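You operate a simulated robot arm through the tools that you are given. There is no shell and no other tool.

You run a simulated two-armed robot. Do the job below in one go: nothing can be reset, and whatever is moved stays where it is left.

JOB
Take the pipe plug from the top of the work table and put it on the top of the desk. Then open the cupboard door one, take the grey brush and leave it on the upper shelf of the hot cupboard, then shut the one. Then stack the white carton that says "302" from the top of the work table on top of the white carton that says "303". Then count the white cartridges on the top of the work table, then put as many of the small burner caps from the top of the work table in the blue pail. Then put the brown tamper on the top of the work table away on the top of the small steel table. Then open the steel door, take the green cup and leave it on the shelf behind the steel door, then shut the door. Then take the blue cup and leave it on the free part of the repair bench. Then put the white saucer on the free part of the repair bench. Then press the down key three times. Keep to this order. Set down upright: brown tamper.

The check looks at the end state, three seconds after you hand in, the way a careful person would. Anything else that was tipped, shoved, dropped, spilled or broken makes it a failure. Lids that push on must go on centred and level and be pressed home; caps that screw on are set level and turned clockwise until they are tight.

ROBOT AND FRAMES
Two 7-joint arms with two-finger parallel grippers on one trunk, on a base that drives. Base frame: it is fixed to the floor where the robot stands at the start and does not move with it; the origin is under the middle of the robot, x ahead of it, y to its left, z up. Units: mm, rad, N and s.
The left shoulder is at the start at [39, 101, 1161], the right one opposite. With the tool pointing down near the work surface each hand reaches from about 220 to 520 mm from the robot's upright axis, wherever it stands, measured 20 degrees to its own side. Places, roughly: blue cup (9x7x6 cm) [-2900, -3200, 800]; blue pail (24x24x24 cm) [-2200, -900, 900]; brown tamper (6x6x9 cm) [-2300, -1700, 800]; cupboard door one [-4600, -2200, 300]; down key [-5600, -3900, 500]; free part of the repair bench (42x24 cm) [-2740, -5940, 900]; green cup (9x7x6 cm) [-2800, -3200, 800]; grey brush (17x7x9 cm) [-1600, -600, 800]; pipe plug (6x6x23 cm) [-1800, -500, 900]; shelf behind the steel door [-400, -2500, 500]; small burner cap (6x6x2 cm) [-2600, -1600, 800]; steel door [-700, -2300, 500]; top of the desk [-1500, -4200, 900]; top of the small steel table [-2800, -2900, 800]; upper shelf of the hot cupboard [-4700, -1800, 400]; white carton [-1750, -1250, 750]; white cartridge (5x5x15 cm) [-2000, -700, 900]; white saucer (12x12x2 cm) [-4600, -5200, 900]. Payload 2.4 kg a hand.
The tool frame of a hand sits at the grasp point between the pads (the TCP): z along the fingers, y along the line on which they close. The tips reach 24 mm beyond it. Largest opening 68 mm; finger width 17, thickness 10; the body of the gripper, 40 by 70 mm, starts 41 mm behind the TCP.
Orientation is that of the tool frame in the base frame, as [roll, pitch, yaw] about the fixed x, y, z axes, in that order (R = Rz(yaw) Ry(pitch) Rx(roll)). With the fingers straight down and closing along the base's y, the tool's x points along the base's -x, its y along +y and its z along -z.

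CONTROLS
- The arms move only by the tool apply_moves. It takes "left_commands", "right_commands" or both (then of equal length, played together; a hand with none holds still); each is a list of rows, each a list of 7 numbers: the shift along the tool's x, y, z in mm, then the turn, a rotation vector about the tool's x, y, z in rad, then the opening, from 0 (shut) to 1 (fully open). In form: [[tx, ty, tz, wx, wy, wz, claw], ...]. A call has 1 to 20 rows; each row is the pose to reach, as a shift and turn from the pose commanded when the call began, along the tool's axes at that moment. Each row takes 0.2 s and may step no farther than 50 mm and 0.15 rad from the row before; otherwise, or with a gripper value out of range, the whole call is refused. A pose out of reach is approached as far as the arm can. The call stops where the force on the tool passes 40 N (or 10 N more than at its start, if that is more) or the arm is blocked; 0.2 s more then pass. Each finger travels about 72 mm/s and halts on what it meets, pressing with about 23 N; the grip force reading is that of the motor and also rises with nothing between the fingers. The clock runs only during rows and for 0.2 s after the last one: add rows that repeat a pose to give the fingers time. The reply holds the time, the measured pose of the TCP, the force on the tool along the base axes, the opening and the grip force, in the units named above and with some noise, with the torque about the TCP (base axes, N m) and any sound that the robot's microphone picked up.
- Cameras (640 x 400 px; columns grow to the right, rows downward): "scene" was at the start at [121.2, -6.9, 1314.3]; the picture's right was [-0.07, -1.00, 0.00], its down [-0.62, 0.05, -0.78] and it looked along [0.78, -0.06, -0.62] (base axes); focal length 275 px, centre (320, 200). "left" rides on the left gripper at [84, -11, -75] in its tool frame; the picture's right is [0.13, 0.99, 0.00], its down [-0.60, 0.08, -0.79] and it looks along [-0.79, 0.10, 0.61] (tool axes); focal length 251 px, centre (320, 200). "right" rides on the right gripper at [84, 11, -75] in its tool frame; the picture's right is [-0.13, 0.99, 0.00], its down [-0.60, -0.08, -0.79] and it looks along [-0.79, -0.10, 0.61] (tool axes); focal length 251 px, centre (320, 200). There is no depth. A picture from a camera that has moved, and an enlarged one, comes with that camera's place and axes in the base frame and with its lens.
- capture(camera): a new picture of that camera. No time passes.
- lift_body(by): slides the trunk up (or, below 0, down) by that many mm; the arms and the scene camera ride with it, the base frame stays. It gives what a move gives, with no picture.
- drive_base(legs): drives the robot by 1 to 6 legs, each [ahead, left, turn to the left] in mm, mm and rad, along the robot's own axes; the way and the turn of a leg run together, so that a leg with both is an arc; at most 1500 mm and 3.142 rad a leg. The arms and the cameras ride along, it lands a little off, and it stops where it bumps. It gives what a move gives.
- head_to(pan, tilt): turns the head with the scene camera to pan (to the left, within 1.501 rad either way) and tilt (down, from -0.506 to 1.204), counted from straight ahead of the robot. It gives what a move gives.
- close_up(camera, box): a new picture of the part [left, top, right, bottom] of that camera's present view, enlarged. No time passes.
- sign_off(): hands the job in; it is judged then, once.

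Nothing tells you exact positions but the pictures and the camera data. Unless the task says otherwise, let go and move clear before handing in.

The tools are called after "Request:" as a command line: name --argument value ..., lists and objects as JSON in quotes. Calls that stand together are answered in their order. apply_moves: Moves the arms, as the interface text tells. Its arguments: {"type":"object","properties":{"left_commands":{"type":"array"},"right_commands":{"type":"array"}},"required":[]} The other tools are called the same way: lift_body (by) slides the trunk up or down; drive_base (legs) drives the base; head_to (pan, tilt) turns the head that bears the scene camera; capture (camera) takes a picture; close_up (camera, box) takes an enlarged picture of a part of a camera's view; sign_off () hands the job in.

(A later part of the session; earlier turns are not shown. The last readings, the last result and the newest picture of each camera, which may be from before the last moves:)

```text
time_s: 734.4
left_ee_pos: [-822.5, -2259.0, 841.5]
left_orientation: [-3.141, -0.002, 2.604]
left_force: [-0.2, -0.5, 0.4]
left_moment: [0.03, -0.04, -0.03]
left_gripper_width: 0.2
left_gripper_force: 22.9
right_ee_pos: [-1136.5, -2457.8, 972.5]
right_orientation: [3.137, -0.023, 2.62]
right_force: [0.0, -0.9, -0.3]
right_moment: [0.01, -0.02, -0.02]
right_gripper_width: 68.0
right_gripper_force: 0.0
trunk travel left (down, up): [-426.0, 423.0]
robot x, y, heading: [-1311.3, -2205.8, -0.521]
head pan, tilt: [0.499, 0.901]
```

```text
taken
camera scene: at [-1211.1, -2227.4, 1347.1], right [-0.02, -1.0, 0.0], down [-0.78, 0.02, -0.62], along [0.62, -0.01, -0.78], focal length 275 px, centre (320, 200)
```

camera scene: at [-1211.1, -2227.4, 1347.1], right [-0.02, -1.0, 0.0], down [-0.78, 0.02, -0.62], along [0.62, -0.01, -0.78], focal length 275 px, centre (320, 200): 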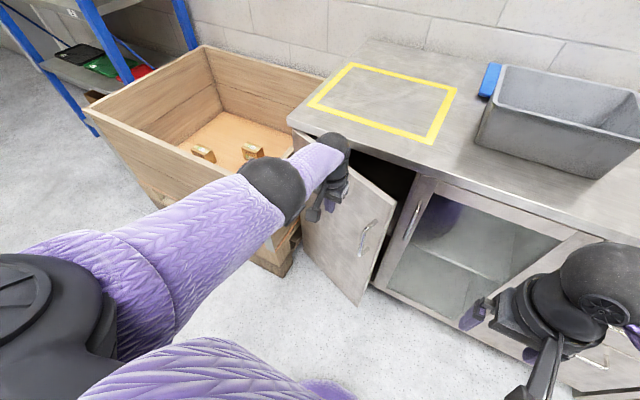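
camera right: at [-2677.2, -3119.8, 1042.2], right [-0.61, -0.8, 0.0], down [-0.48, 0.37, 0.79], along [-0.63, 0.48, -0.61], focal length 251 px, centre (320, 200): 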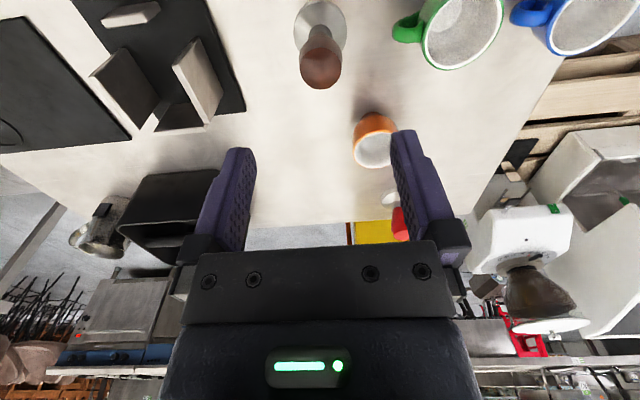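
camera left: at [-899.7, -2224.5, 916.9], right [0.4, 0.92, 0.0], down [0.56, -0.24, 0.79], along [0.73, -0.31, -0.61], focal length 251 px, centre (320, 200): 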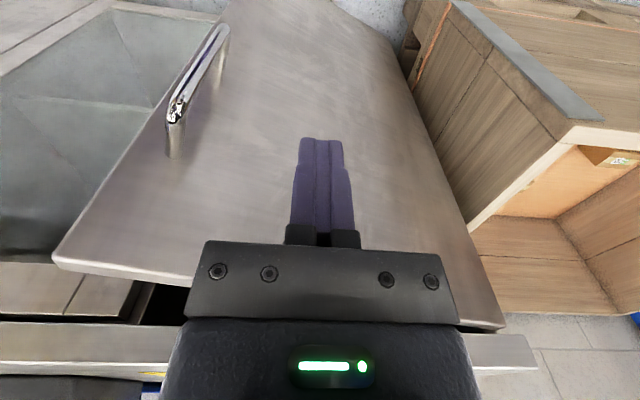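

Request:
drive_base --legs '[[65, -50, 0]]'

Request:
capture --camera "left"

```text
time_s: 735.5
left_ee_pos: [-792.7, -2336.0, 841.5]
left_orientation: [-3.14, -0.002, 2.605]
left_force: [-0.1, 0.4, 0.3]
left_moment: [0.04, -0.01, 0.02]
left_gripper_width: 0.1
left_gripper_force: 23.1
right_ee_pos: [-1104.3, -2534.5, 972.5]
right_orientation: [3.136, -0.022, 2.619]
right_force: [0.7, -0.4, 0.8]
right_moment: [0.04, -0.03, 0.0]
right_gripper_width: 68.4
right_gripper_force: 0.0
trunk travel left (down, up): [-426.0, 423.0]
robot x, y, heading: [-1279.6, -2286.3, -0.52]
head pan, tilt: [0.499, 0.901]
```

```text
taken
camera left: at [-867.4, -2301.7, 916.8], right [0.4, 0.92, 0.0], down [0.56, -0.24, 0.79], along [0.73, -0.31, -0.61], focal length 251 px, centre (320, 200)
```

left: 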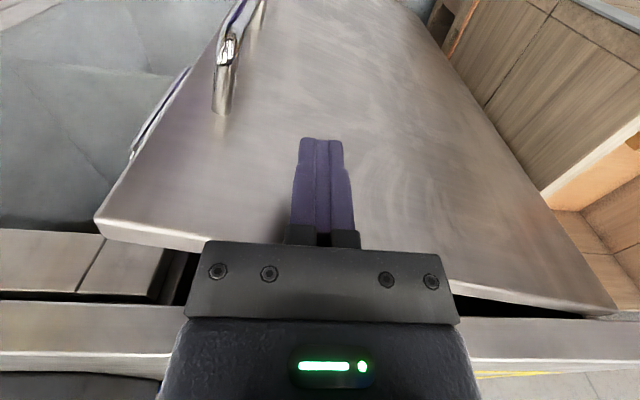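

Request:
drive_base --legs '[[30, 0, 0]]'

Request:
capture --camera "left"

```text
time_s: 736.3
left_ee_pos: [-763.7, -2352.0, 840.9]
left_orientation: [-3.14, -0.002, 2.605]
left_force: [-0.3, -0.1, -0.7]
left_moment: [-0.02, 0.0, -0.03]
left_gripper_width: 0.0
left_gripper_force: 23.4
right_ee_pos: [-1076.8, -2550.5, 971.4]
right_orientation: [3.135, -0.023, 2.619]
right_force: [-0.2, -0.9, 0.1]
right_moment: [0.01, -0.02, 0.03]
right_gripper_width: 67.9
right_gripper_force: 0.0
trunk travel left (down, up): [-426.0, 423.0]
robot x, y, heading: [-1246.7, -2303.8, -0.523]
head pan, tilt: [0.499, 0.901]
```

```text
taken
camera left: at [-840.2, -2317.2, 916.6], right [0.4, 0.92, 0.0], down [0.56, -0.24, 0.79], along [0.73, -0.31, -0.61], focal length 251 px, centre (320, 200)
```

left: 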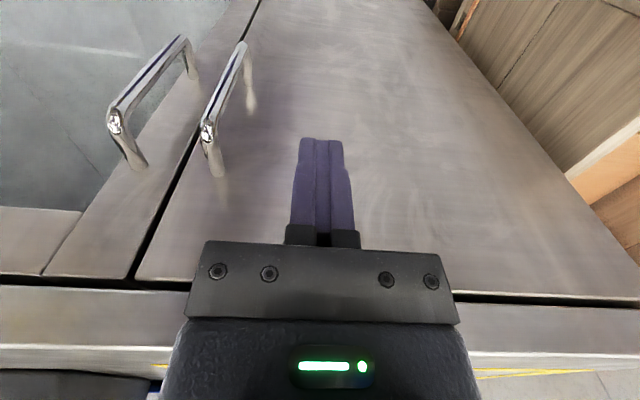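

The door has closed flush. I back off and confirm.

Request:
drive_base --legs '[[-300, 0, 0]]'

Request:
head_to --pan 0.2 --tilt 0.75

Request:
capture --camera "scene"

```text
time_s: 738.3
left_ee_pos: [-1020.0, -2203.0, 841.4]
left_orientation: [-3.14, 0.0, 2.609]
left_force: [0.0, 0.1, 0.2]
left_moment: [0.02, -0.02, 0.01]
left_gripper_width: 0.0
left_gripper_force: 23.3
right_ee_pos: [-1333.3, -2400.7, 972.0]
right_orientation: [3.135, -0.022, 2.623]
right_force: [0.4, -0.3, 0.2]
right_moment: [-0.03, -0.03, -0.02]
right_gripper_width: 68.2
right_gripper_force: 0.0
trunk travel left (down, up): [-426.0, 423.0]
robot x, y, heading: [-1506.4, -2155.0, -0.521]
head pan, tilt: [0.499, 0.901]
```

```text
time_s: 739.1
left_ee_pos: [-1020.1, -2202.0, 841.5]
left_orientation: [-3.14, -0.001, 2.607]
left_force: [-0.8, 0.0, -0.4]
left_moment: [0.01, -0.01, -0.01]
left_gripper_width: 0.0
left_gripper_force: 23.0
right_ee_pos: [-1333.0, -2402.2, 972.2]
right_orientation: [3.137, -0.024, 2.621]
right_force: [-0.3, -0.1, 0.4]
right_moment: [-0.02, -0.01, 0.0]
right_gripper_width: 68.0
right_gripper_force: 0.1
trunk travel left (down, up): [-426.0, 423.0]
robot x, y, heading: [-1506.0, -2155.6, -0.522]
head pan, tilt: [0.201, 0.75]
```

```text
taken
camera scene: at [-1405.1, -2196.9, 1359.0], right [-0.31, -0.95, 0.0], down [-0.65, 0.21, -0.73], along [0.69, -0.23, -0.68], focal length 275 px, centre (320, 200)
```

scene: 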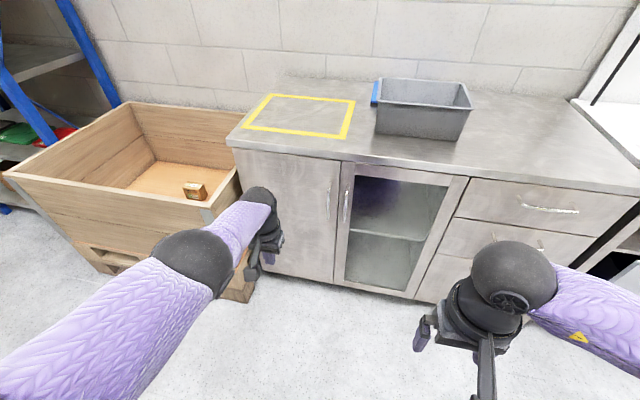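

Door shut. Now the blue cup: I raise the left hand and drive back to the left end of the small table.

Request:
apply_moves --left_commands '[[0, -10, -35, 0, 0, 0, 0.2], [5, -20, -70, 0, 0, 0, 0.5], [10, -30, -110, 0, 0, 0, 0.5]]'

Request:
drive_base --legs '[[0, -700, 0], [0, -700, 0], [0, -640, 0], [0, 0, 1.57]]'

```text
time_s: 739.9
left_ee_pos: [-1042.4, -2221.7, 950.6]
left_orientation: [-3.141, -0.001, 2.61]
left_force: [0.1, 0.5, 0.0]
left_moment: [-0.02, 0.01, -0.02]
left_gripper_width: 33.9
left_gripper_force: 0.0
right_ee_pos: [-1333.8, -2403.1, 971.5]
right_orientation: [3.137, -0.021, 2.623]
right_force: [0.1, 0.8, -0.1]
right_moment: [0.04, 0.01, 0.02]
right_gripper_width: 68.4
right_gripper_force: 0.0
trunk travel left (down, up): [-426.0, 423.0]
robot x, y, heading: [-1508.7, -2157.1, -0.517]
head pan, tilt: [0.201, 0.75]
```

```text
time_s: 754.2
left_ee_pos: [-2459.1, -3461.9, 951.2]
left_orientation: [-3.139, 0.0, -2.115]
left_force: [1.4, 0.4, 0.2]
left_moment: [-0.02, -0.01, -0.01]
left_gripper_width: 34.1
left_gripper_force: 0.0
right_ee_pos: [-2282.0, -3753.8, 971.6]
right_orientation: [3.137, -0.023, -2.1]
right_force: [0.1, -0.1, -1.1]
right_moment: [-0.01, 0.02, 0.03]
right_gripper_width: 67.9
right_gripper_force: 0.0
trunk travel left (down, up): [-426.0, 423.0]
robot x, y, heading: [-2534.4, -3928.8, 1.045]
head pan, tilt: [0.201, 0.75]
```

Request:
drive_base --legs '[[-17, 480, 0]]'

Request:
lift_body --by -90

Request:
capture --camera "left"

Request:
head_to --pan 0.3 --tilt 0.9

Request:
capture --camera "scene"

```text
time_s: 757.0
left_ee_pos: [-2881.9, -3240.9, 951.9]
left_orientation: [-3.14, -0.001, -2.102]
left_force: [-0.5, 0.0, -0.8]
left_moment: [0.01, -0.01, 0.02]
left_gripper_width: 34.1
left_gripper_force: 0.2
right_ee_pos: [-2701.9, -3530.3, 971.6]
right_orientation: [3.137, -0.022, -2.086]
right_force: [0.5, -0.1, -0.4]
right_moment: [0.01, 0.01, -0.05]
right_gripper_width: 68.2
right_gripper_force: 0.1
trunk travel left (down, up): [-426.0, 423.0]
robot x, y, heading: [-2946.9, -3707.8, 1.052]
head pan, tilt: [0.201, 0.75]
```

```text
time_s: 758.3
left_ee_pos: [-2881.7, -3240.2, 860.6]
left_orientation: [-3.14, 0.0, -2.101]
left_force: [0.1, 0.0, -0.6]
left_moment: [0.0, 0.01, 0.02]
left_gripper_width: 34.0
left_gripper_force: 0.1
right_ee_pos: [-2701.4, -3530.2, 880.7]
right_orientation: [3.138, -0.024, -2.088]
right_force: [-0.1, 0.0, 0.7]
right_moment: [0.02, 0.05, 0.02]
right_gripper_width: 68.1
right_gripper_force: 0.1
trunk travel left (down, up): [-336.0, 513.0]
robot x, y, heading: [-2949.3, -3709.1, 1.05]
head pan, tilt: [0.201, 0.75]
```

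```text
taken
camera left: at [-2913.8, -3317.6, 936.0], right [-0.92, 0.39, 0.0], down [0.24, 0.56, 0.79], along [0.31, 0.73, -0.61], focal length 251 px, centre (320, 200)
```

left: 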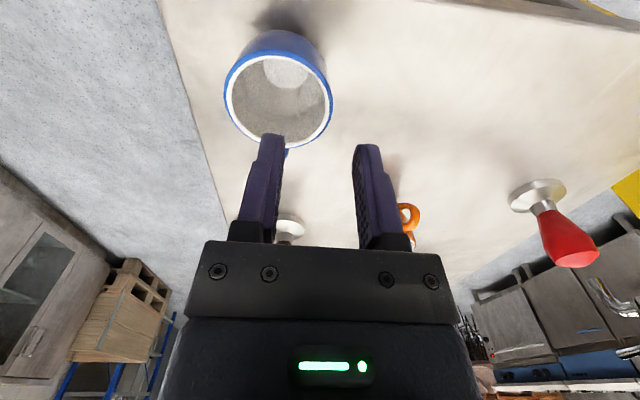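

```text
time_s: 759.0
left_ee_pos: [-2880.8, -3240.5, 861.1]
left_orientation: [-3.138, -0.002, -2.1]
left_force: [-0.2, -0.4, -0.2]
left_moment: [-0.01, 0.02, 0.02]
left_gripper_width: 33.8
left_gripper_force: 0.0
right_ee_pos: [-2700.7, -3530.7, 882.2]
right_orientation: [3.137, -0.022, -2.087]
right_force: [-0.4, -0.8, -0.6]
right_moment: [-0.03, 0.0, 0.01]
right_gripper_width: 67.9
right_gripper_force: 0.1
trunk travel left (down, up): [-336.0, 513.0]
robot x, y, heading: [-2948.9, -3705.9, 1.049]
head pan, tilt: [0.3, 0.901]
```

```text
taken
camera scene: at [-2910.5, -3597.1, 1256.5], right [0.98, -0.21, 0.0], down [-0.17, -0.77, -0.62], along [0.13, 0.61, -0.78], focal length 275 px, centre (320, 200)
```

scene: 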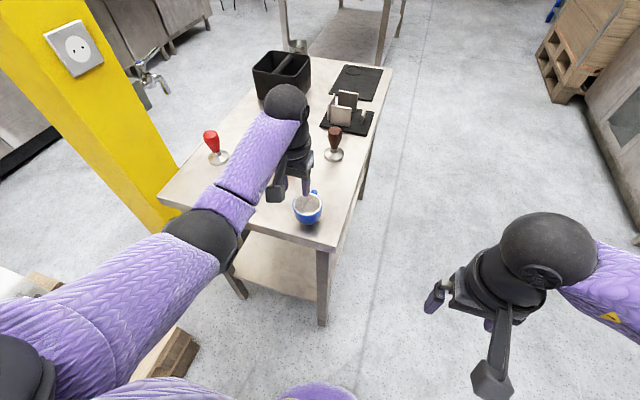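

The blue cup is right in place. I adjust 6 mm, lower onto its rim and close.

Request:
apply_moves --left_commands '[[-1, 6, 20, 0, 0, 0, 0.5], [-1, 6, 45, 0, 0, 0, 0.5], [-1, 6, 63, 0, 0, 0, 0.5], [-1, 6, 63, 0, 0, 0, 0.3], [-1, 6, 63, 0, 0, 0, 0.1], [-1, 6, 63, 0, 0, 0, 0], [-1, 6, 63, 0, 0, 0, 0]]'

Request:
capture --camera "left"

```text
time_s: 760.6
left_ee_pos: [-2885.5, -3235.5, 799.1]
left_orientation: [-3.139, 0.003, -2.102]
left_force: [3.2, -1.3, 14.3]
left_moment: [-0.38, -0.67, 0.04]
left_gripper_width: 8.7
left_gripper_force: 23.3
right_ee_pos: [-2701.7, -3532.1, 881.9]
right_orientation: [3.138, -0.023, -2.087]
right_force: [0.0, -0.4, 0.6]
right_moment: [-0.03, 0.01, 0.0]
right_gripper_width: 67.8
right_gripper_force: 0.0
trunk travel left (down, up): [-336.0, 513.0]
robot x, y, heading: [-2950.5, -3704.7, 1.055]
head pan, tilt: [0.3, 0.901]
```

```text
taken
camera left: at [-2917.2, -3313.8, 874.1], right [-0.92, 0.39, 0.0], down [0.24, 0.56, 0.79], along [0.31, 0.73, -0.61], focal length 251 px, centre (320, 200)
```

left: 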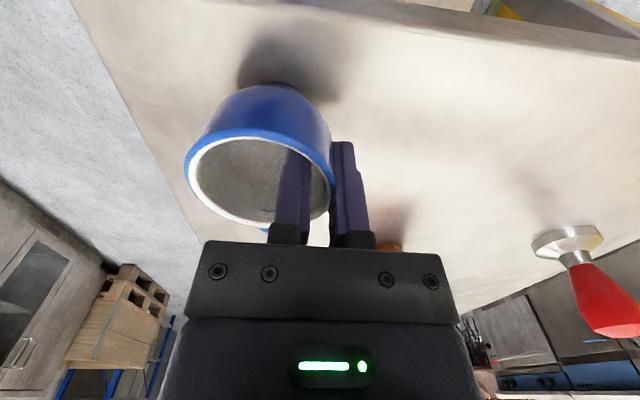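

Request:
apply_moves --left_commands '[[0, 0, -10, 0, 0, 0, 0], [0, 0, -30, 0, 0, 0, 0], [0, 0, -60, 0, 0, 0, 0], [0, 0, -75, 0.06, 0, 0, 0], [0, 0, -90, 0.13, 0, 0, 0], [0, 0, -105, 0.195, 0, 0, 0], [0, 0, -105, 0.195, 0, 0, 0]]'

Request:
lift_body --by 120

Request:
capture --camera "left"

Request:
close_up --camera "scene" --box '[200, 80, 400, 260]'

```text
time_s: 762.2
left_ee_pos: [-2886.7, -3235.7, 904.2]
left_orientation: [-2.943, -0.003, -2.101]
left_force: [0.1, -0.5, -1.0]
left_moment: [-0.01, 0.03, 0.0]
left_gripper_width: 4.7
left_gripper_force: 23.0
right_ee_pos: [-2702.0, -3529.5, 881.7]
right_orientation: [3.137, -0.023, -2.087]
right_force: [-0.1, 0.1, 0.8]
right_moment: [-0.01, 0.0, 0.04]
right_gripper_width: 67.8
right_gripper_force: 0.0
trunk travel left (down, up): [-336.0, 513.0]
robot x, y, heading: [-2950.3, -3706.2, 1.056]
head pan, tilt: [0.3, 0.901]
```

```text
time_s: 763.7
left_ee_pos: [-2886.8, -3236.8, 1024.1]
left_orientation: [-2.945, -0.002, -2.101]
left_force: [-0.3, 0.5, -0.9]
left_moment: [0.02, -0.01, -0.02]
left_gripper_width: 5.0
left_gripper_force: 22.9
right_ee_pos: [-2701.9, -3529.9, 1001.3]
right_orientation: [3.138, -0.024, -2.087]
right_force: [-0.4, -0.6, 0.1]
right_moment: [0.0, -0.04, 0.01]
right_gripper_width: 68.1
right_gripper_force: 0.0
trunk travel left (down, up): [-456.0, 393.0]
robot x, y, heading: [-2948.4, -3706.2, 1.056]
head pan, tilt: [0.3, 0.901]
```

```text
taken
camera left: at [-2931.0, -3305.9, 1098.3], right [-0.9, 0.38, -0.19], down [0.11, 0.64, 0.76], along [0.41, 0.67, -0.62], focal length 251 px, centre (320, 200)
```

left: 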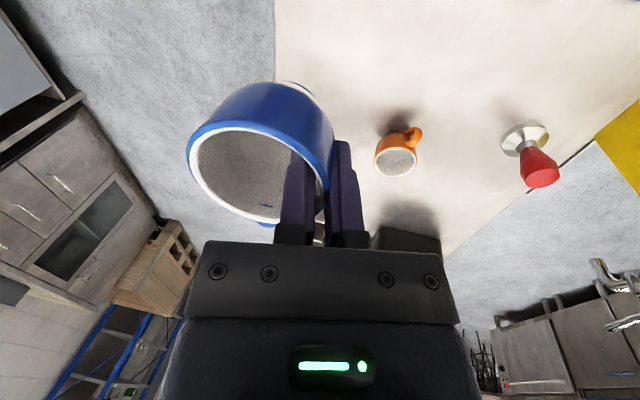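

```text
2.22 times, centred on (300, 170) of scene
camera zoom: at [-2918.9, -3611.8, 1377.2], right [0.98, -0.21, 0.0], down [-0.17, -0.77, -0.62], along [0.13, 0.61, -0.78], focal length 612 px, centre (364, 267)
```

zoom: 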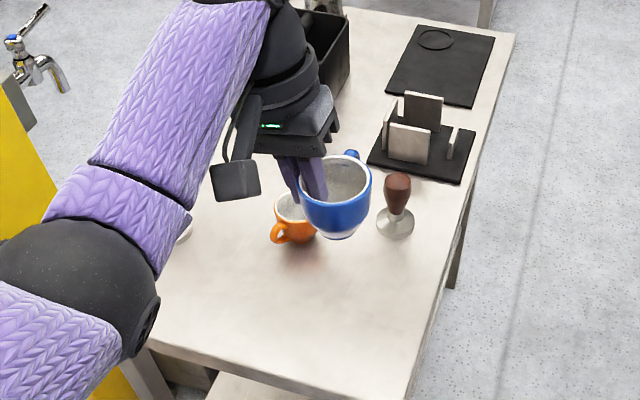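

The blue cup hangs level. I side-step clear, turn to face along the room, and drive toward the repair bench.

Request:
drive_base --legs '[[0, -390, 0], [0, 0, 3.13], [700, 0, 0]]'

Request:
head_to --pan 0.3 --tilt 0.5

Request:
capture --camera "scene"

```text
time_s: 777.0
left_ee_pos: [-2974.6, -4987.1, 1022.9]
left_orientation: [-2.946, -0.001, 1.07]
left_force: [0.0, -0.1, -0.2]
left_moment: [0.01, -0.02, 0.01]
left_gripper_width: 4.8
left_gripper_force: 23.0
right_ee_pos: [-3166.7, -4697.8, 1001.7]
right_orientation: [3.137, -0.023, 1.084]
right_force: [0.4, 0.0, -0.5]
right_moment: [-0.01, 0.01, 0.01]
right_gripper_width: 67.9
right_gripper_force: 0.1
trunk travel left (down, up): [-456.0, 393.0]
robot x, y, heading: [-2927.8, -4514.2, -2.059]
head pan, tilt: [0.3, 0.901]
```

```text
time_s: 777.9
left_ee_pos: [-2973.6, -4984.5, 1022.6]
left_orientation: [-2.945, -0.002, 1.07]
left_force: [1.2, -0.4, -1.6]
left_moment: [0.0, -0.03, 0.0]
left_gripper_width: 5.2
left_gripper_force: 22.7
right_ee_pos: [-3168.4, -4698.2, 1002.1]
right_orientation: [3.137, -0.022, 1.084]
right_force: [0.6, 0.2, 0.2]
right_moment: [0.01, -0.02, 0.0]
right_gripper_width: 67.9
right_gripper_force: 0.0
trunk travel left (down, up): [-456.0, 393.0]
robot x, y, heading: [-2925.0, -4513.3, -2.055]
head pan, tilt: [0.3, 0.499]
```

```text
taken
camera scene: at [-2955.7, -4625.6, 1411.1], right [-0.98, 0.19, 0.0], down [0.09, 0.47, -0.88], along [-0.16, -0.86, -0.48], focal length 275 px, centre (320, 200)
```

scene: 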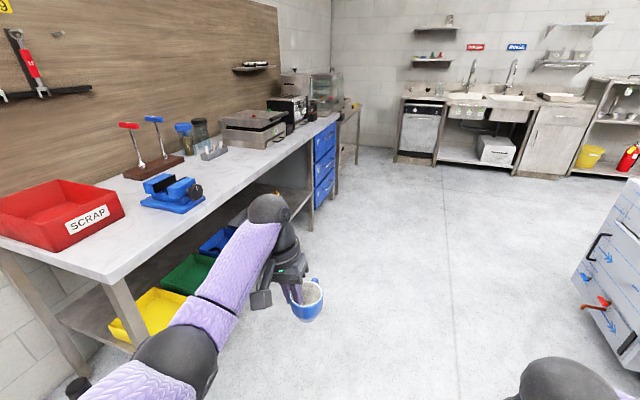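

The repair bench is on the left; its free part lies between the blue vise and the machine. I drive on to it and turn to face it.

Request:
drive_base --legs '[[600, 0, -0.039], [615, 0, 0], [0, 0, 1.57]]'

Request:
head_to --pan 0.0 --tilt 0.65

Request:
capture --camera "scene"

```text
time_s: 788.2
left_ee_pos: [-3073.1, -5609.5, 1023.1]
left_orientation: [-2.944, -0.001, 2.601]
left_force: [-1.1, -0.1, -0.4]
left_moment: [-0.02, -0.01, -0.01]
left_gripper_width: 5.2
left_gripper_force: 23.2
right_ee_pos: [-3368.8, -5792.1, 1000.6]
right_orientation: [3.136, -0.022, 2.617]
right_force: [-0.8, 0.9, -0.8]
right_moment: [-0.01, -0.02, 0.01]
right_gripper_width: 67.9
right_gripper_force: 0.2
trunk travel left (down, up): [-456.0, 393.0]
robot x, y, heading: [-3543.5, -5545.6, -0.526]
head pan, tilt: [0.3, 0.499]
```

```text
time_s: 789.0
left_ee_pos: [-3074.0, -5611.2, 1022.1]
left_orientation: [-2.947, -0.001, 2.599]
left_force: [-0.2, 0.2, -0.1]
left_moment: [0.01, -0.03, 0.01]
left_gripper_width: 5.2
left_gripper_force: 23.2
right_ee_pos: [-3368.0, -5792.2, 1001.3]
right_orientation: [3.137, -0.024, 2.617]
right_force: [0.1, -0.2, -0.8]
right_moment: [-0.01, -0.01, 0.01]
right_gripper_width: 67.8
right_gripper_force: 0.1
trunk travel left (down, up): [-456.0, 393.0]
robot x, y, heading: [-3543.7, -5545.9, -0.528]
head pan, tilt: [0.0, 0.649]
```

```text
taken
camera scene: at [-3446.4, -5601.7, 1397.8], right [-0.5, -0.86, 0.0], down [-0.52, 0.3, -0.8], along [0.69, -0.4, -0.6], focal length 275 px, centre (320, 200)
```

scene: 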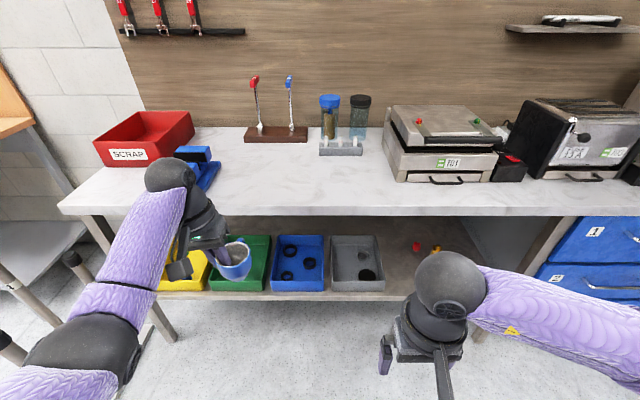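

The free part is clear of objects. I drive in so the cup hangs over its left half.

Request:
drive_base --legs '[[452, 0, 0.003]]'

Request:
head_to --pan 0.2 --tilt 0.9

Request:
capture --camera "scene"

Request:
capture --camera "left"

```text
time_s: 791.7
left_ee_pos: [-2684.6, -5835.9, 1023.1]
left_orientation: [-2.947, -0.002, 2.602]
left_force: [-0.1, -0.4, -0.9]
left_moment: [0.01, 0.01, 0.01]
left_gripper_width: 5.1
left_gripper_force: 22.7
right_ee_pos: [-2979.4, -6018.1, 1001.1]
right_orientation: [3.136, -0.023, 2.618]
right_force: [0.3, 0.1, -0.3]
right_moment: [-0.05, 0.0, 0.02]
right_gripper_width: 67.9
right_gripper_force: 0.1
trunk travel left (down, up): [-456.0, 393.0]
robot x, y, heading: [-3155.6, -5767.5, -0.521]
head pan, tilt: [0.0, 0.649]
```

```text
time_s: 792.5
left_ee_pos: [-2684.3, -5834.2, 1023.1]
left_orientation: [-2.947, -0.003, 2.605]
left_force: [0.4, 0.2, -1.4]
left_moment: [0.0, -0.03, 0.01]
left_gripper_width: 5.3
left_gripper_force: 23.0
right_ee_pos: [-2980.2, -6017.1, 1001.9]
right_orientation: [3.137, -0.024, 2.617]
right_force: [-0.2, 0.2, 0.2]
right_moment: [-0.01, 0.0, -0.03]
right_gripper_width: 68.1
right_gripper_force: 0.1
trunk travel left (down, up): [-456.0, 393.0]
robot x, y, heading: [-3156.4, -5769.4, -0.523]
head pan, tilt: [0.201, 0.901]
```

```text
taken
camera scene: at [-3061.9, -5807.1, 1377.3], right [-0.32, -0.95, 0.0], down [-0.74, 0.25, -0.62], along [0.59, -0.2, -0.78], focal length 275 px, centre (320, 200)
```

scene: 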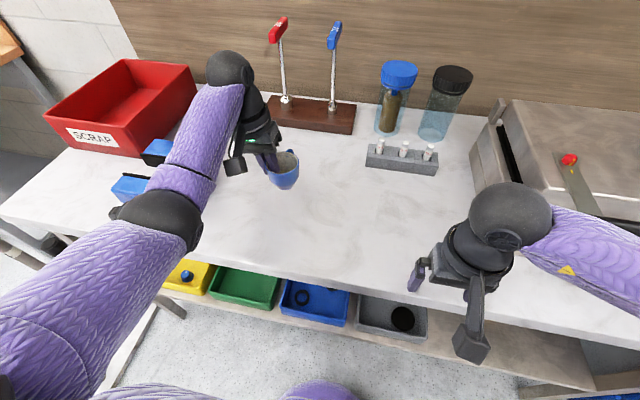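

```text
taken
camera left: at [-2753.8, -5787.4, 1098.4], right [0.39, 0.9, -0.19], down [0.64, -0.11, 0.76], along [0.67, -0.42, -0.62], focal length 251 px, centre (320, 200)
```

left: 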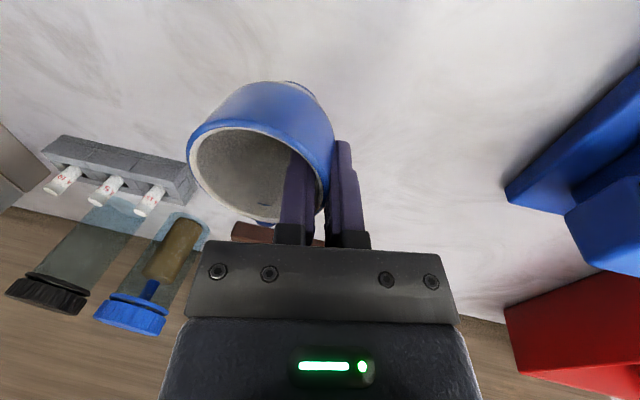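

The spot below is free. I lower the cup step by step until contact.

Request:
apply_moves --left_commands '[[0, 5.9, 29.4, 0, 0, 0, 0], [0, 9.8, 49, 0, 0, 0, 0], [0, 11.7, 59, 0, 0, 0, 0], [0, 12.9, 65, 0, 0, 0, 0], [0, 14, 70, 0, 0, 0, 0], [0, 14.8, 74, 0, 0, 0, 0], [0, 15.6, 78, 0, 0, 0, 0], [0, 16.4, 82, 0, 0, 0, 0]]'

```text
time_s: 794.3
left_ee_pos: [-2684.2, -5835.7, 940.2]
left_orientation: [-2.944, 0.001, 2.602]
left_force: [3.7, -3.6, 19.8]
left_moment: [-0.16, 0.0, 0.07]
left_gripper_width: 5.5
left_gripper_force: 22.5
right_ee_pos: [-2981.4, -6017.0, 1000.6]
right_orientation: [3.137, -0.025, 2.618]
right_force: [0.4, 0.9, 0.8]
right_moment: [0.03, 0.03, 0.0]
right_gripper_width: 67.6
right_gripper_force: 0.1
trunk travel left (down, up): [-456.0, 393.0]
robot x, y, heading: [-3150.2, -5774.3, -0.521]
head pan, tilt: [0.201, 0.901]
```

Contact. I ease off and open the fingers halfway.

Request:
apply_moves --left_commands '[[0, -0.4, -2, 0, 0, 0, 0], [0, -0.4, -2, 0, 0, 0, 0.15], [0, -0.4, -2, 0, 0, 0, 0.3], [0, -0.4, -2, 0, 0, 0, 0.45], [0, -0.4, -2, 0, 0, 0, 0.45]]'

Request:
capture --camera "left"

Request:
apply_moves --left_commands '[[0, -2, -10, 0, 0, 0, 0.45], [0, -5, -25, 0, 0, 0, 0.45], [0, -9.8, -49, 0, 0, 0, 0.45], [0, -17, -85, 0, 0, 0, 0.45], [0, -24, -120, 0, 0, 0, 0.45]]'

Request:
capture --camera "left"

Request:
capture --camera "scene"

```text
time_s: 795.5
left_ee_pos: [-2684.7, -5833.9, 941.1]
left_orientation: [-2.947, -0.001, 2.603]
left_force: [-0.1, -1.0, -0.3]
left_moment: [0.01, 0.01, -0.01]
left_gripper_width: 30.4
left_gripper_force: 0.0
right_ee_pos: [-2980.1, -6017.6, 1001.3]
right_orientation: [3.137, -0.025, 2.617]
right_force: [0.7, 0.3, -0.2]
right_moment: [0.02, -0.01, -0.02]
right_gripper_width: 67.8
right_gripper_force: 0.0
trunk travel left (down, up): [-456.0, 393.0]
robot x, y, heading: [-3152.5, -5769.4, -0.518]
head pan, tilt: [0.201, 0.901]
```

```text
taken
camera left: at [-2753.7, -5786.7, 1016.8], right [0.39, 0.9, -0.19], down [0.64, -0.11, 0.76], along [0.67, -0.42, -0.62], focal length 251 px, centre (320, 200)
```

left: 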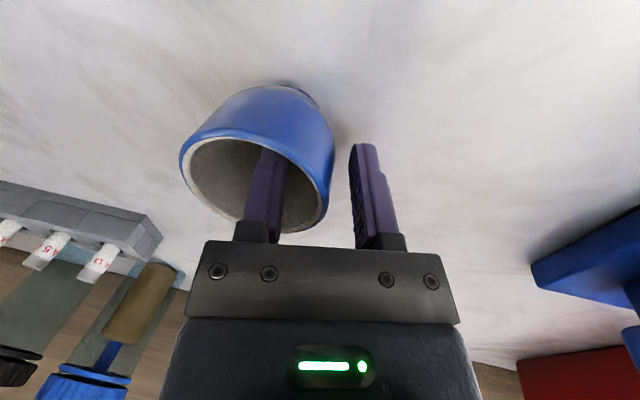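

```text
time_s: 796.7
left_ee_pos: [-2685.4, -5831.1, 1060.9]
left_orientation: [-2.947, -0.002, 2.605]
left_force: [-0.3, 0.7, 0.6]
left_moment: [-0.02, 0.02, 0.0]
left_gripper_width: 30.8
left_gripper_force: 0.0
right_ee_pos: [-2980.7, -6015.8, 1000.8]
right_orientation: [3.136, -0.024, 2.619]
right_force: [-0.6, 0.6, 0.5]
right_moment: [0.01, 0.0, 0.02]
right_gripper_width: 67.9
right_gripper_force: 0.0
trunk travel left (down, up): [-456.0, 393.0]
robot x, y, heading: [-3156.2, -5768.8, -0.521]
head pan, tilt: [0.201, 0.901]
```

```text
taken
camera left: at [-2755.0, -5784.0, 1137.7], right [0.39, 0.9, -0.19], down [0.64, -0.11, 0.76], along [0.67, -0.42, -0.62], focal length 251 px, centre (320, 200)
```

left: 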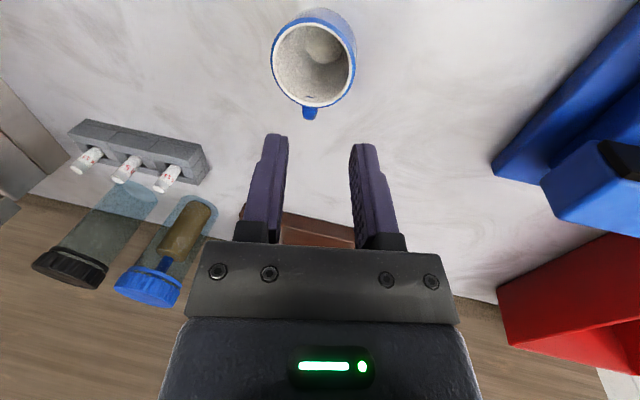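

```text
taken
camera scene: at [-3062.0, -5806.7, 1377.3], right [-0.32, -0.95, 0.0], down [-0.74, 0.25, -0.62], along [0.59, -0.2, -0.78], focal length 275 px, centre (320, 200)
```

scene: 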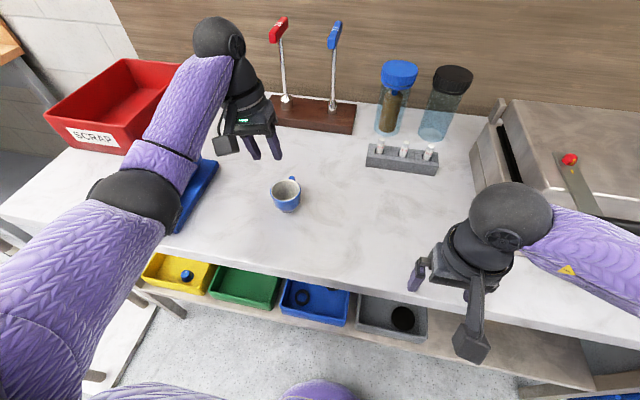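

The blue cup stands on the free part. Next is the white saucer; I straighten the hand, back off and look for it across the room.

Request:
apply_moves --left_commands '[[0, 0, 0, -0.07, 0, 0, 0.5], [0, 0, 0, -0.14, 0, 0, 0.5], [0, 0, 0, -0.195, 0, 0, 0.5], [0, 0, 20, -0.195, 0, 0, 0.5]]'

Request:
drive_base --legs '[[-480, 0, 0], [0, 0, -1.57]]'

Request:
head_to --pan -0.6 --tilt 0.4

Request:
capture --camera "scene"

Request:
head_to --pan 0.2 --tilt 0.4

Request:
capture --camera "scene"

```text
time_s: 797.7
left_ee_pos: [-2687.9, -5837.9, 1041.8]
left_orientation: [3.141, -0.001, 2.605]
left_force: [0.4, -0.3, -0.1]
left_moment: [0.03, 0.01, -0.01]
left_gripper_width: 34.2
left_gripper_force: 0.1
right_ee_pos: [-2979.6, -6017.1, 1001.5]
right_orientation: [3.138, -0.024, 2.617]
right_force: [-0.5, -0.2, -0.1]
right_moment: [-0.04, 0.03, -0.02]
right_gripper_width: 68.1
right_gripper_force: 0.2
trunk travel left (down, up): [-456.0, 393.0]
robot x, y, heading: [-3155.1, -5770.3, -0.528]
head pan, tilt: [0.201, 0.901]
```

```text
time_s: 804.4
left_ee_pos: [-3649.1, -5991.3, 1044.0]
left_orientation: [-3.14, -0.001, 1.019]
left_force: [-0.4, 0.0, -0.2]
left_moment: [0.02, 0.01, -0.01]
left_gripper_width: 34.0
left_gripper_force: 0.1
right_ee_pos: [-3824.3, -5696.0, 1000.9]
right_orientation: [3.136, -0.023, 1.032]
right_force: [0.0, 0.2, 0.4]
right_moment: [0.03, 0.0, -0.03]
right_gripper_width: 68.1
right_gripper_force: 0.1
trunk travel left (down, up): [-456.0, 393.0]
robot x, y, heading: [-3576.0, -5527.4, -2.115]
head pan, tilt: [0.201, 0.901]
```

```text
time_s: 805.6
left_ee_pos: [-3648.3, -5992.3, 1044.1]
left_orientation: [-3.141, -0.001, 1.016]
left_force: [-0.6, -0.1, 0.0]
left_moment: [-0.02, 0.01, -0.01]
left_gripper_width: 34.0
left_gripper_force: 0.1
right_ee_pos: [-3824.2, -5697.1, 1000.5]
right_orientation: [3.136, -0.023, 1.032]
right_force: [-0.4, 0.5, 0.0]
right_moment: [0.04, -0.02, -0.01]
right_gripper_width: 68.0
right_gripper_force: 0.0
trunk travel left (down, up): [-456.0, 393.0]
robot x, y, heading: [-3575.7, -5525.2, -2.113]
head pan, tilt: [-0.6, 0.4]
```

```text
taken
camera scene: at [-3671.2, -5586.7, 1420.3], right [-0.42, 0.91, 0.0], down [0.35, 0.16, -0.92], along [-0.84, -0.38, -0.39], focal length 275 px, centre (320, 200)
```

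scene: 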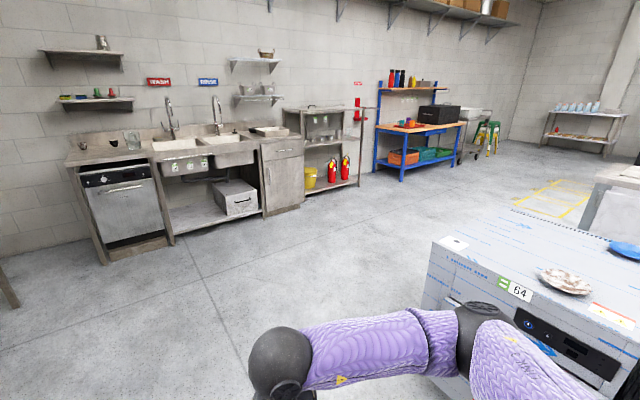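

```text
time_s: 806.7
left_ee_pos: [-3648.6, -5992.0, 1043.2]
left_orientation: [-3.139, -0.002, 1.017]
left_force: [-0.4, -0.7, 0.4]
left_moment: [-0.01, 0.01, 0.02]
left_gripper_width: 34.0
left_gripper_force: 0.1
right_ee_pos: [-3823.9, -5697.4, 1002.7]
right_orientation: [3.138, -0.023, 1.03]
right_force: [-0.6, -0.1, 0.0]
right_moment: [0.01, 0.01, 0.01]
right_gripper_width: 68.0
right_gripper_force: 0.0
trunk travel left (down, up): [-456.0, 393.0]
robot x, y, heading: [-3575.1, -5528.9, -2.109]
head pan, tilt: [0.201, 0.4]
```

```text
taken
camera scene: at [-3618.0, -5635.3, 1420.3], right [-0.94, 0.33, 0.0], down [0.13, 0.37, -0.92], along [-0.31, -0.87, -0.39], focal length 275 px, centre (320, 200)
```

scene: 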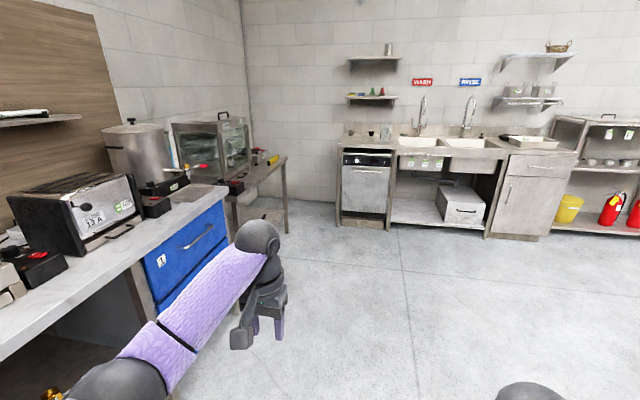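

Saucers lie on top of the film-wrapped steel cabinet on the right. I zoom in on them.

Request:
head_to --pan -1.0 --tilt 0.6

Request:
capture --camera "scene"

Request:
close_up --camera "scene" --box '[220, 100, 460, 250]'

```text
time_s: 808.1
left_ee_pos: [-3647.9, -5992.6, 1042.8]
left_orientation: [-3.141, -0.003, 1.017]
left_force: [0.1, -0.1, -0.9]
left_moment: [0.0, 0.0, -0.02]
left_gripper_width: 33.9
left_gripper_force: 0.0
right_ee_pos: [-3823.7, -5697.7, 1001.6]
right_orientation: [3.137, -0.023, 1.03]
right_force: [0.1, 0.7, 0.5]
right_moment: [0.04, 0.02, -0.01]
right_gripper_width: 67.8
right_gripper_force: 0.0
trunk travel left (down, up): [-456.0, 393.0]
robot x, y, heading: [-3577.0, -5527.5, -2.112]
head pan, tilt: [-1.0, 0.6]
```

```text
taken
camera scene: at [-3675.4, -5550.8, 1402.1], right [-0.03, 1.0, 0.0], down [0.56, 0.02, -0.83], along [-0.82, -0.03, -0.56], focal length 275 px, centre (320, 200)
```

scene: 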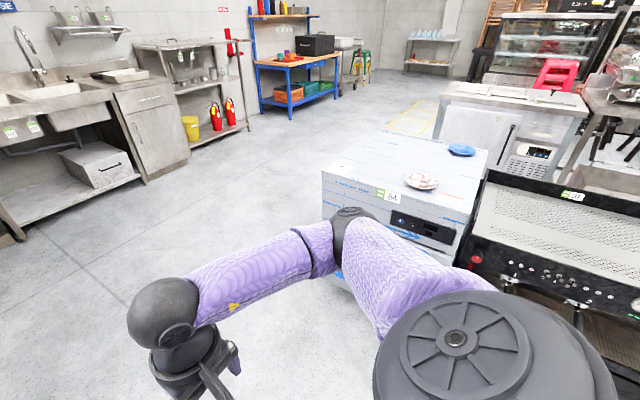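

```text
2.67 times, centred on (340, 175) of scene
camera zoom: at [-3675.4, -5550.8, 1402.1], right [-0.03, 1.0, 0.0], down [0.56, 0.02, -0.83], along [-0.82, -0.03, -0.56], focal length 734 px, centre (267, 267)
```

zoom: 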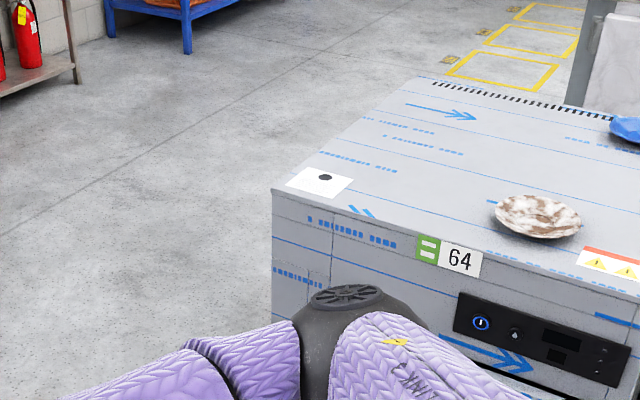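

The stained white saucer lies on the film-wrapped cabinet near its front edge. I drive in front of that cabinet and look closely.

Request:
drive_base --legs '[[200, 0, 0.018], [0, 0, -1.571], [180, 0, 0]]'

Request:
head_to --pan 0.0 --tilt 0.6

Request:
capture --camera "scene"

```text
time_s: 814.5
left_ee_pos: [-4303.9, -5563.5, 1042.7]
left_orientation: [-3.14, -0.002, -0.492]
left_force: [-0.9, 0.8, 0.3]
left_moment: [0.03, 0.04, -0.01]
left_gripper_width: 34.1
left_gripper_force: 0.0
right_ee_pos: [-4020.0, -5369.6, 1001.3]
right_orientation: [3.135, -0.021, -0.477]
right_force: [0.6, 0.4, 0.2]
right_moment: [-0.01, -0.05, 0.01]
right_gripper_width: 67.7
right_gripper_force: 0.0
trunk travel left (down, up): [-456.0, 393.0]
robot x, y, heading: [-3832.5, -5612.6, 2.665]
head pan, tilt: [-1.0, 0.6]
```

```text
time_s: 815.8
left_ee_pos: [-4302.9, -5564.2, 1043.0]
left_orientation: [-3.141, -0.001, -0.492]
left_force: [-0.4, -0.2, 0.6]
left_moment: [0.0, -0.01, 0.0]
left_gripper_width: 33.8
left_gripper_force: 0.2
right_ee_pos: [-4019.2, -5369.6, 1001.9]
right_orientation: [3.136, -0.022, -0.475]
right_force: [1.2, 0.0, -0.4]
right_moment: [-0.02, 0.0, 0.0]
right_gripper_width: 68.2
right_gripper_force: 0.1
trunk travel left (down, up): [-456.0, 393.0]
robot x, y, heading: [-3834.3, -5608.7, 2.668]
head pan, tilt: [0.0, 0.6]
```

```text
taken
camera scene: at [-3934.3, -5556.5, 1402.1], right [0.46, 0.89, 0.0], down [0.5, -0.26, -0.82], along [-0.73, 0.38, -0.57], focal length 275 px, centre (320, 200)
```

scene: 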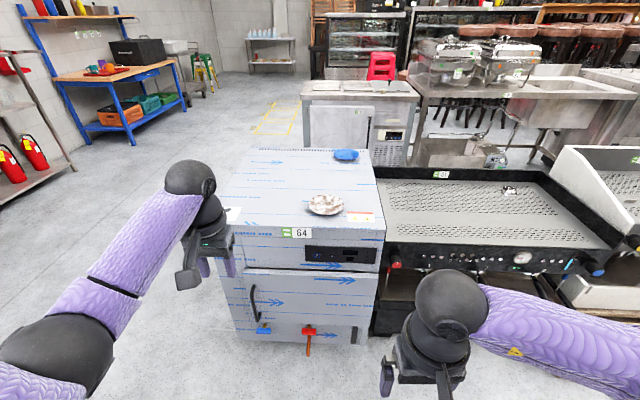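

Request:
close_up --camera "scene" --box '[280, 175, 380, 240]'

```text
6.15 times, centred on (330, 208) of scene
camera zoom: at [-3934.3, -5556.5, 1402.1], right [0.46, 0.89, 0.0], down [0.5, -0.26, -0.82], along [-0.73, 0.38, -0.57], focal length 1695 px, centre (258, 154)
```

zoom: 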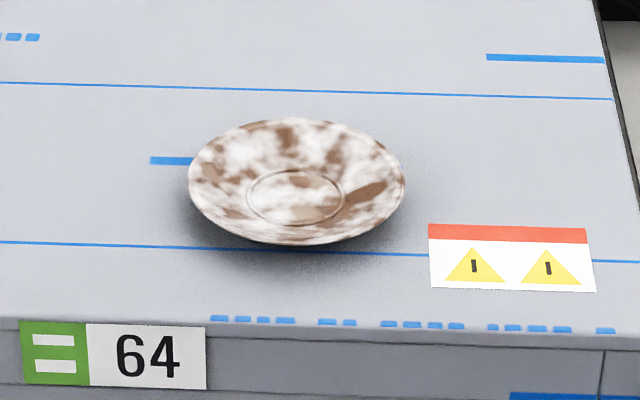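

The saucer is 12 cm wide with a low flared rim, too wide for one gripper, so I will clamp it between both hands from left and right. I drive up in front of it and set the heights.

Request:
apply_moves --right_commands '[[0, 0, -30, 0, -0.01, 0, 0.5], [0, 0, -60, 0, -0.022, 0, 0], [0, 0, -60, 0, -0.022, 0, 0]]' --left_commands '[[0, 0, 0, 0, 0, 0, 0.2], [0, 0, 0, 0, 0, 0, 0], [0, 0, 0, 0, 0, 0, 0]]'

Request:
drive_base --legs '[[455, 0, -0.05]]'

Request:
lift_body --by -120

Request:
head_to --pan 0.0 --tilt 0.95

Request:
capture --camera "scene"

Request:
capture --camera "left"

Request:
capture --camera "right"

```text
time_s: 816.6
left_ee_pos: [-4302.9, -5562.5, 1043.1]
left_orientation: [-3.139, -0.001, -0.491]
left_force: [-0.8, 0.0, 0.3]
left_moment: [-0.01, -0.01, -0.01]
left_gripper_width: 0.0
left_gripper_force: 22.4
right_ee_pos: [-4022.4, -5370.8, 1061.1]
right_orientation: [3.136, -0.001, -0.476]
right_force: [0.1, -0.6, 0.4]
right_moment: [-0.04, -0.02, 0.01]
right_gripper_width: 0.1
right_gripper_force: 22.6
trunk travel left (down, up): [-456.0, 393.0]
robot x, y, heading: [-3833.8, -5611.7, 2.66]
head pan, tilt: [0.0, 0.6]
```

```text
time_s: 819.3
left_ee_pos: [-4699.3, -5333.1, 1043.4]
left_orientation: [-3.141, -0.002, -0.525]
left_force: [0.0, 0.4, -0.2]
left_moment: [-0.02, -0.03, 0.03]
left_gripper_width: 0.1
left_gripper_force: 23.2
right_ee_pos: [-4412.1, -5148.8, 1060.6]
right_orientation: [3.136, -0.001, -0.509]
right_force: [-0.5, 0.0, 0.1]
right_moment: [-0.03, 0.01, 0.01]
right_gripper_width: 0.0
right_gripper_force: 22.7
trunk travel left (down, up): [-456.0, 393.0]
robot x, y, heading: [-4234.4, -5393.9, 2.631]
head pan, tilt: [0.0, 0.6]
```

```text
time_s: 820.8
left_ee_pos: [-4699.9, -5333.2, 922.6]
left_orientation: [-3.14, -0.001, -0.524]
left_force: [0.7, 0.4, 0.7]
left_moment: [-0.02, -0.01, 0.03]
left_gripper_width: 0.0
left_gripper_force: 23.5
right_ee_pos: [-4411.1, -5149.5, 941.0]
right_orientation: [3.135, 0.002, -0.511]
right_force: [0.3, -0.7, -0.4]
right_moment: [-0.02, -0.02, -0.01]
right_gripper_width: 0.2
right_gripper_force: 23.1
trunk travel left (down, up): [-336.0, 513.0]
robot x, y, heading: [-4232.9, -5395.5, 2.629]
head pan, tilt: [0.0, 0.6]
```

```text
time_s: 821.6
left_ee_pos: [-4699.4, -5332.5, 923.0]
left_orientation: [-3.141, -0.002, -0.526]
left_force: [-0.2, 0.2, -0.4]
left_moment: [-0.01, 0.0, -0.02]
left_gripper_width: 0.0
left_gripper_force: 23.3
right_ee_pos: [-4411.0, -5148.5, 940.7]
right_orientation: [3.136, -0.002, -0.513]
right_force: [0.2, -0.4, 0.3]
right_moment: [-0.01, 0.0, -0.02]
right_gripper_width: 0.0
right_gripper_force: 22.7
trunk travel left (down, up): [-336.0, 513.0]
robot x, y, heading: [-4232.9, -5391.2, 2.627]
head pan, tilt: [0.0, 0.949]
```

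```text
taken
camera scene: at [-4332.2, -5337.6, 1252.9], right [0.49, 0.87, 0.0], down [0.71, -0.4, -0.58], along [-0.51, 0.29, -0.81], focal length 275 px, centre (320, 200)
```

scene: 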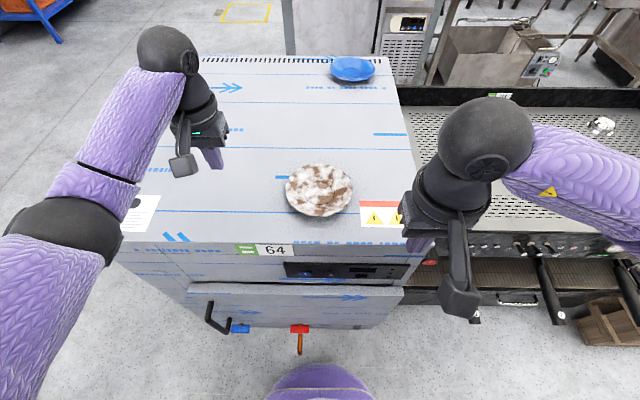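

```text
taken
camera left: at [-4620.6, -5364.3, 998.1], right [-0.39, -0.92, 0.0], down [-0.56, 0.23, 0.79], along [-0.73, 0.31, -0.61], focal length 251 px, centre (320, 200)
```

left: 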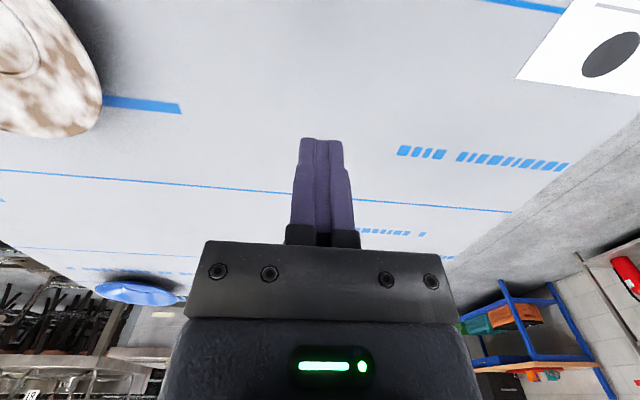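

```text
taken
camera right: at [-4344.8, -5198.7, 1017.1], right [-0.6, -0.8, 0.0], down [-0.49, 0.37, 0.79], along [-0.64, 0.47, -0.61], focal length 251 px, centre (320, 200)
```

right: 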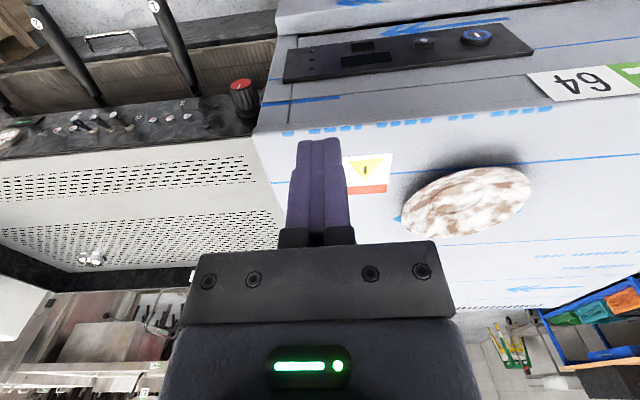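

The saucer's centre is at about (-4590, -5195). I bring the closed hands to either side of it, fingertips just above the cabinet top.

Request:
apply_moves --left_commands '[[6.6, -19.6, 0, 0, 0, 0, 0], [13.3, -39.2, 10, 0, 0, 0, 0], [20, -58.9, 20, 0, 0, 0, 0], [26.6, -78.5, 30, 0, 0, 0, 0], [26.6, -78.5, 38, 0, 0, 0, 0], [26.6, -78.5, 38, 0, 0, 0, 0]]' --right_commands '[[-33, 8, 0, 0, 0, 0, 0], [-66, 16, 10, 0, 0, 0, 0], [-100, 25, 25, 0, 0, 0, 0], [-132.9, 33, 40, 0, 0, 0, 0], [-132.9, 33, 56, 0, 0, 0, 0], [-132.9, 33, 56, 0, 0, 0, 0]]'

Request:
capture --camera "scene"

Request:
capture --camera "left"

Request:
capture --camera "right"

```text
time_s: 823.0
left_ee_pos: [-4637.2, -5279.2, 884.2]
left_orientation: [-3.141, -0.001, -0.526]
left_force: [-0.5, 0.6, 0.4]
left_moment: [-0.03, -0.03, -0.01]
left_gripper_width: 0.0
left_gripper_force: 23.3
right_ee_pos: [-4546.8, -5111.0, 884.6]
right_orientation: [3.137, 0.001, -0.512]
right_force: [0.6, -0.4, 0.4]
right_moment: [-0.02, 0.03, -0.02]
right_gripper_width: 0.0
right_gripper_force: 22.8
trunk travel left (down, up): [-336.0, 513.0]
robot x, y, heading: [-4234.2, -5395.5, 2.627]
head pan, tilt: [0.0, 0.949]
```

```text
taken
camera scene: at [-4332.2, -5337.6, 1252.8], right [0.49, 0.87, 0.0], down [0.71, -0.4, -0.58], along [-0.51, 0.29, -0.81], focal length 275 px, centre (320, 200)
```

scene: 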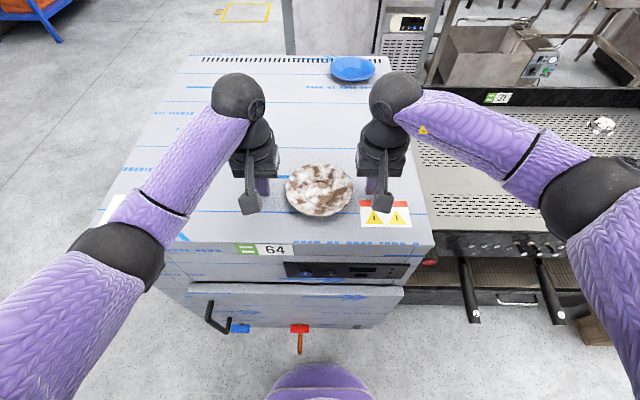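

```text
taken
camera left: at [-4558.5, -5311.1, 958.9], right [-0.39, -0.92, 0.0], down [-0.56, 0.24, 0.79], along [-0.73, 0.31, -0.61], focal length 251 px, centre (320, 200)
```

left: 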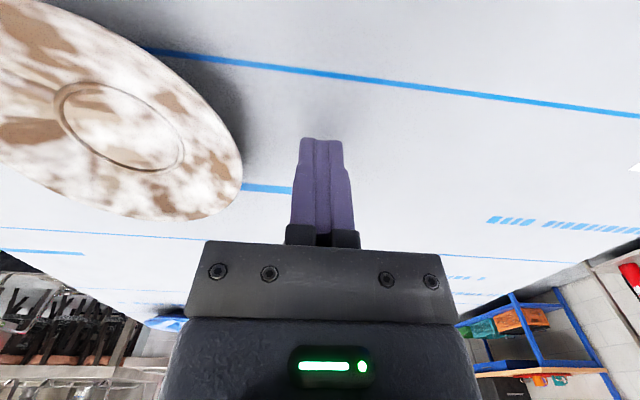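

```text
taken
camera right: at [-4479.7, -5161.5, 959.8], right [-0.6, -0.8, 0.0], down [-0.49, 0.37, 0.79], along [-0.64, 0.47, -0.61], focal length 251 px, centre (320, 200)
```

right: 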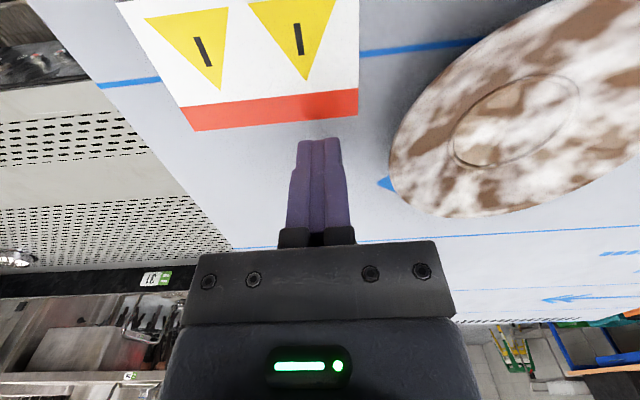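

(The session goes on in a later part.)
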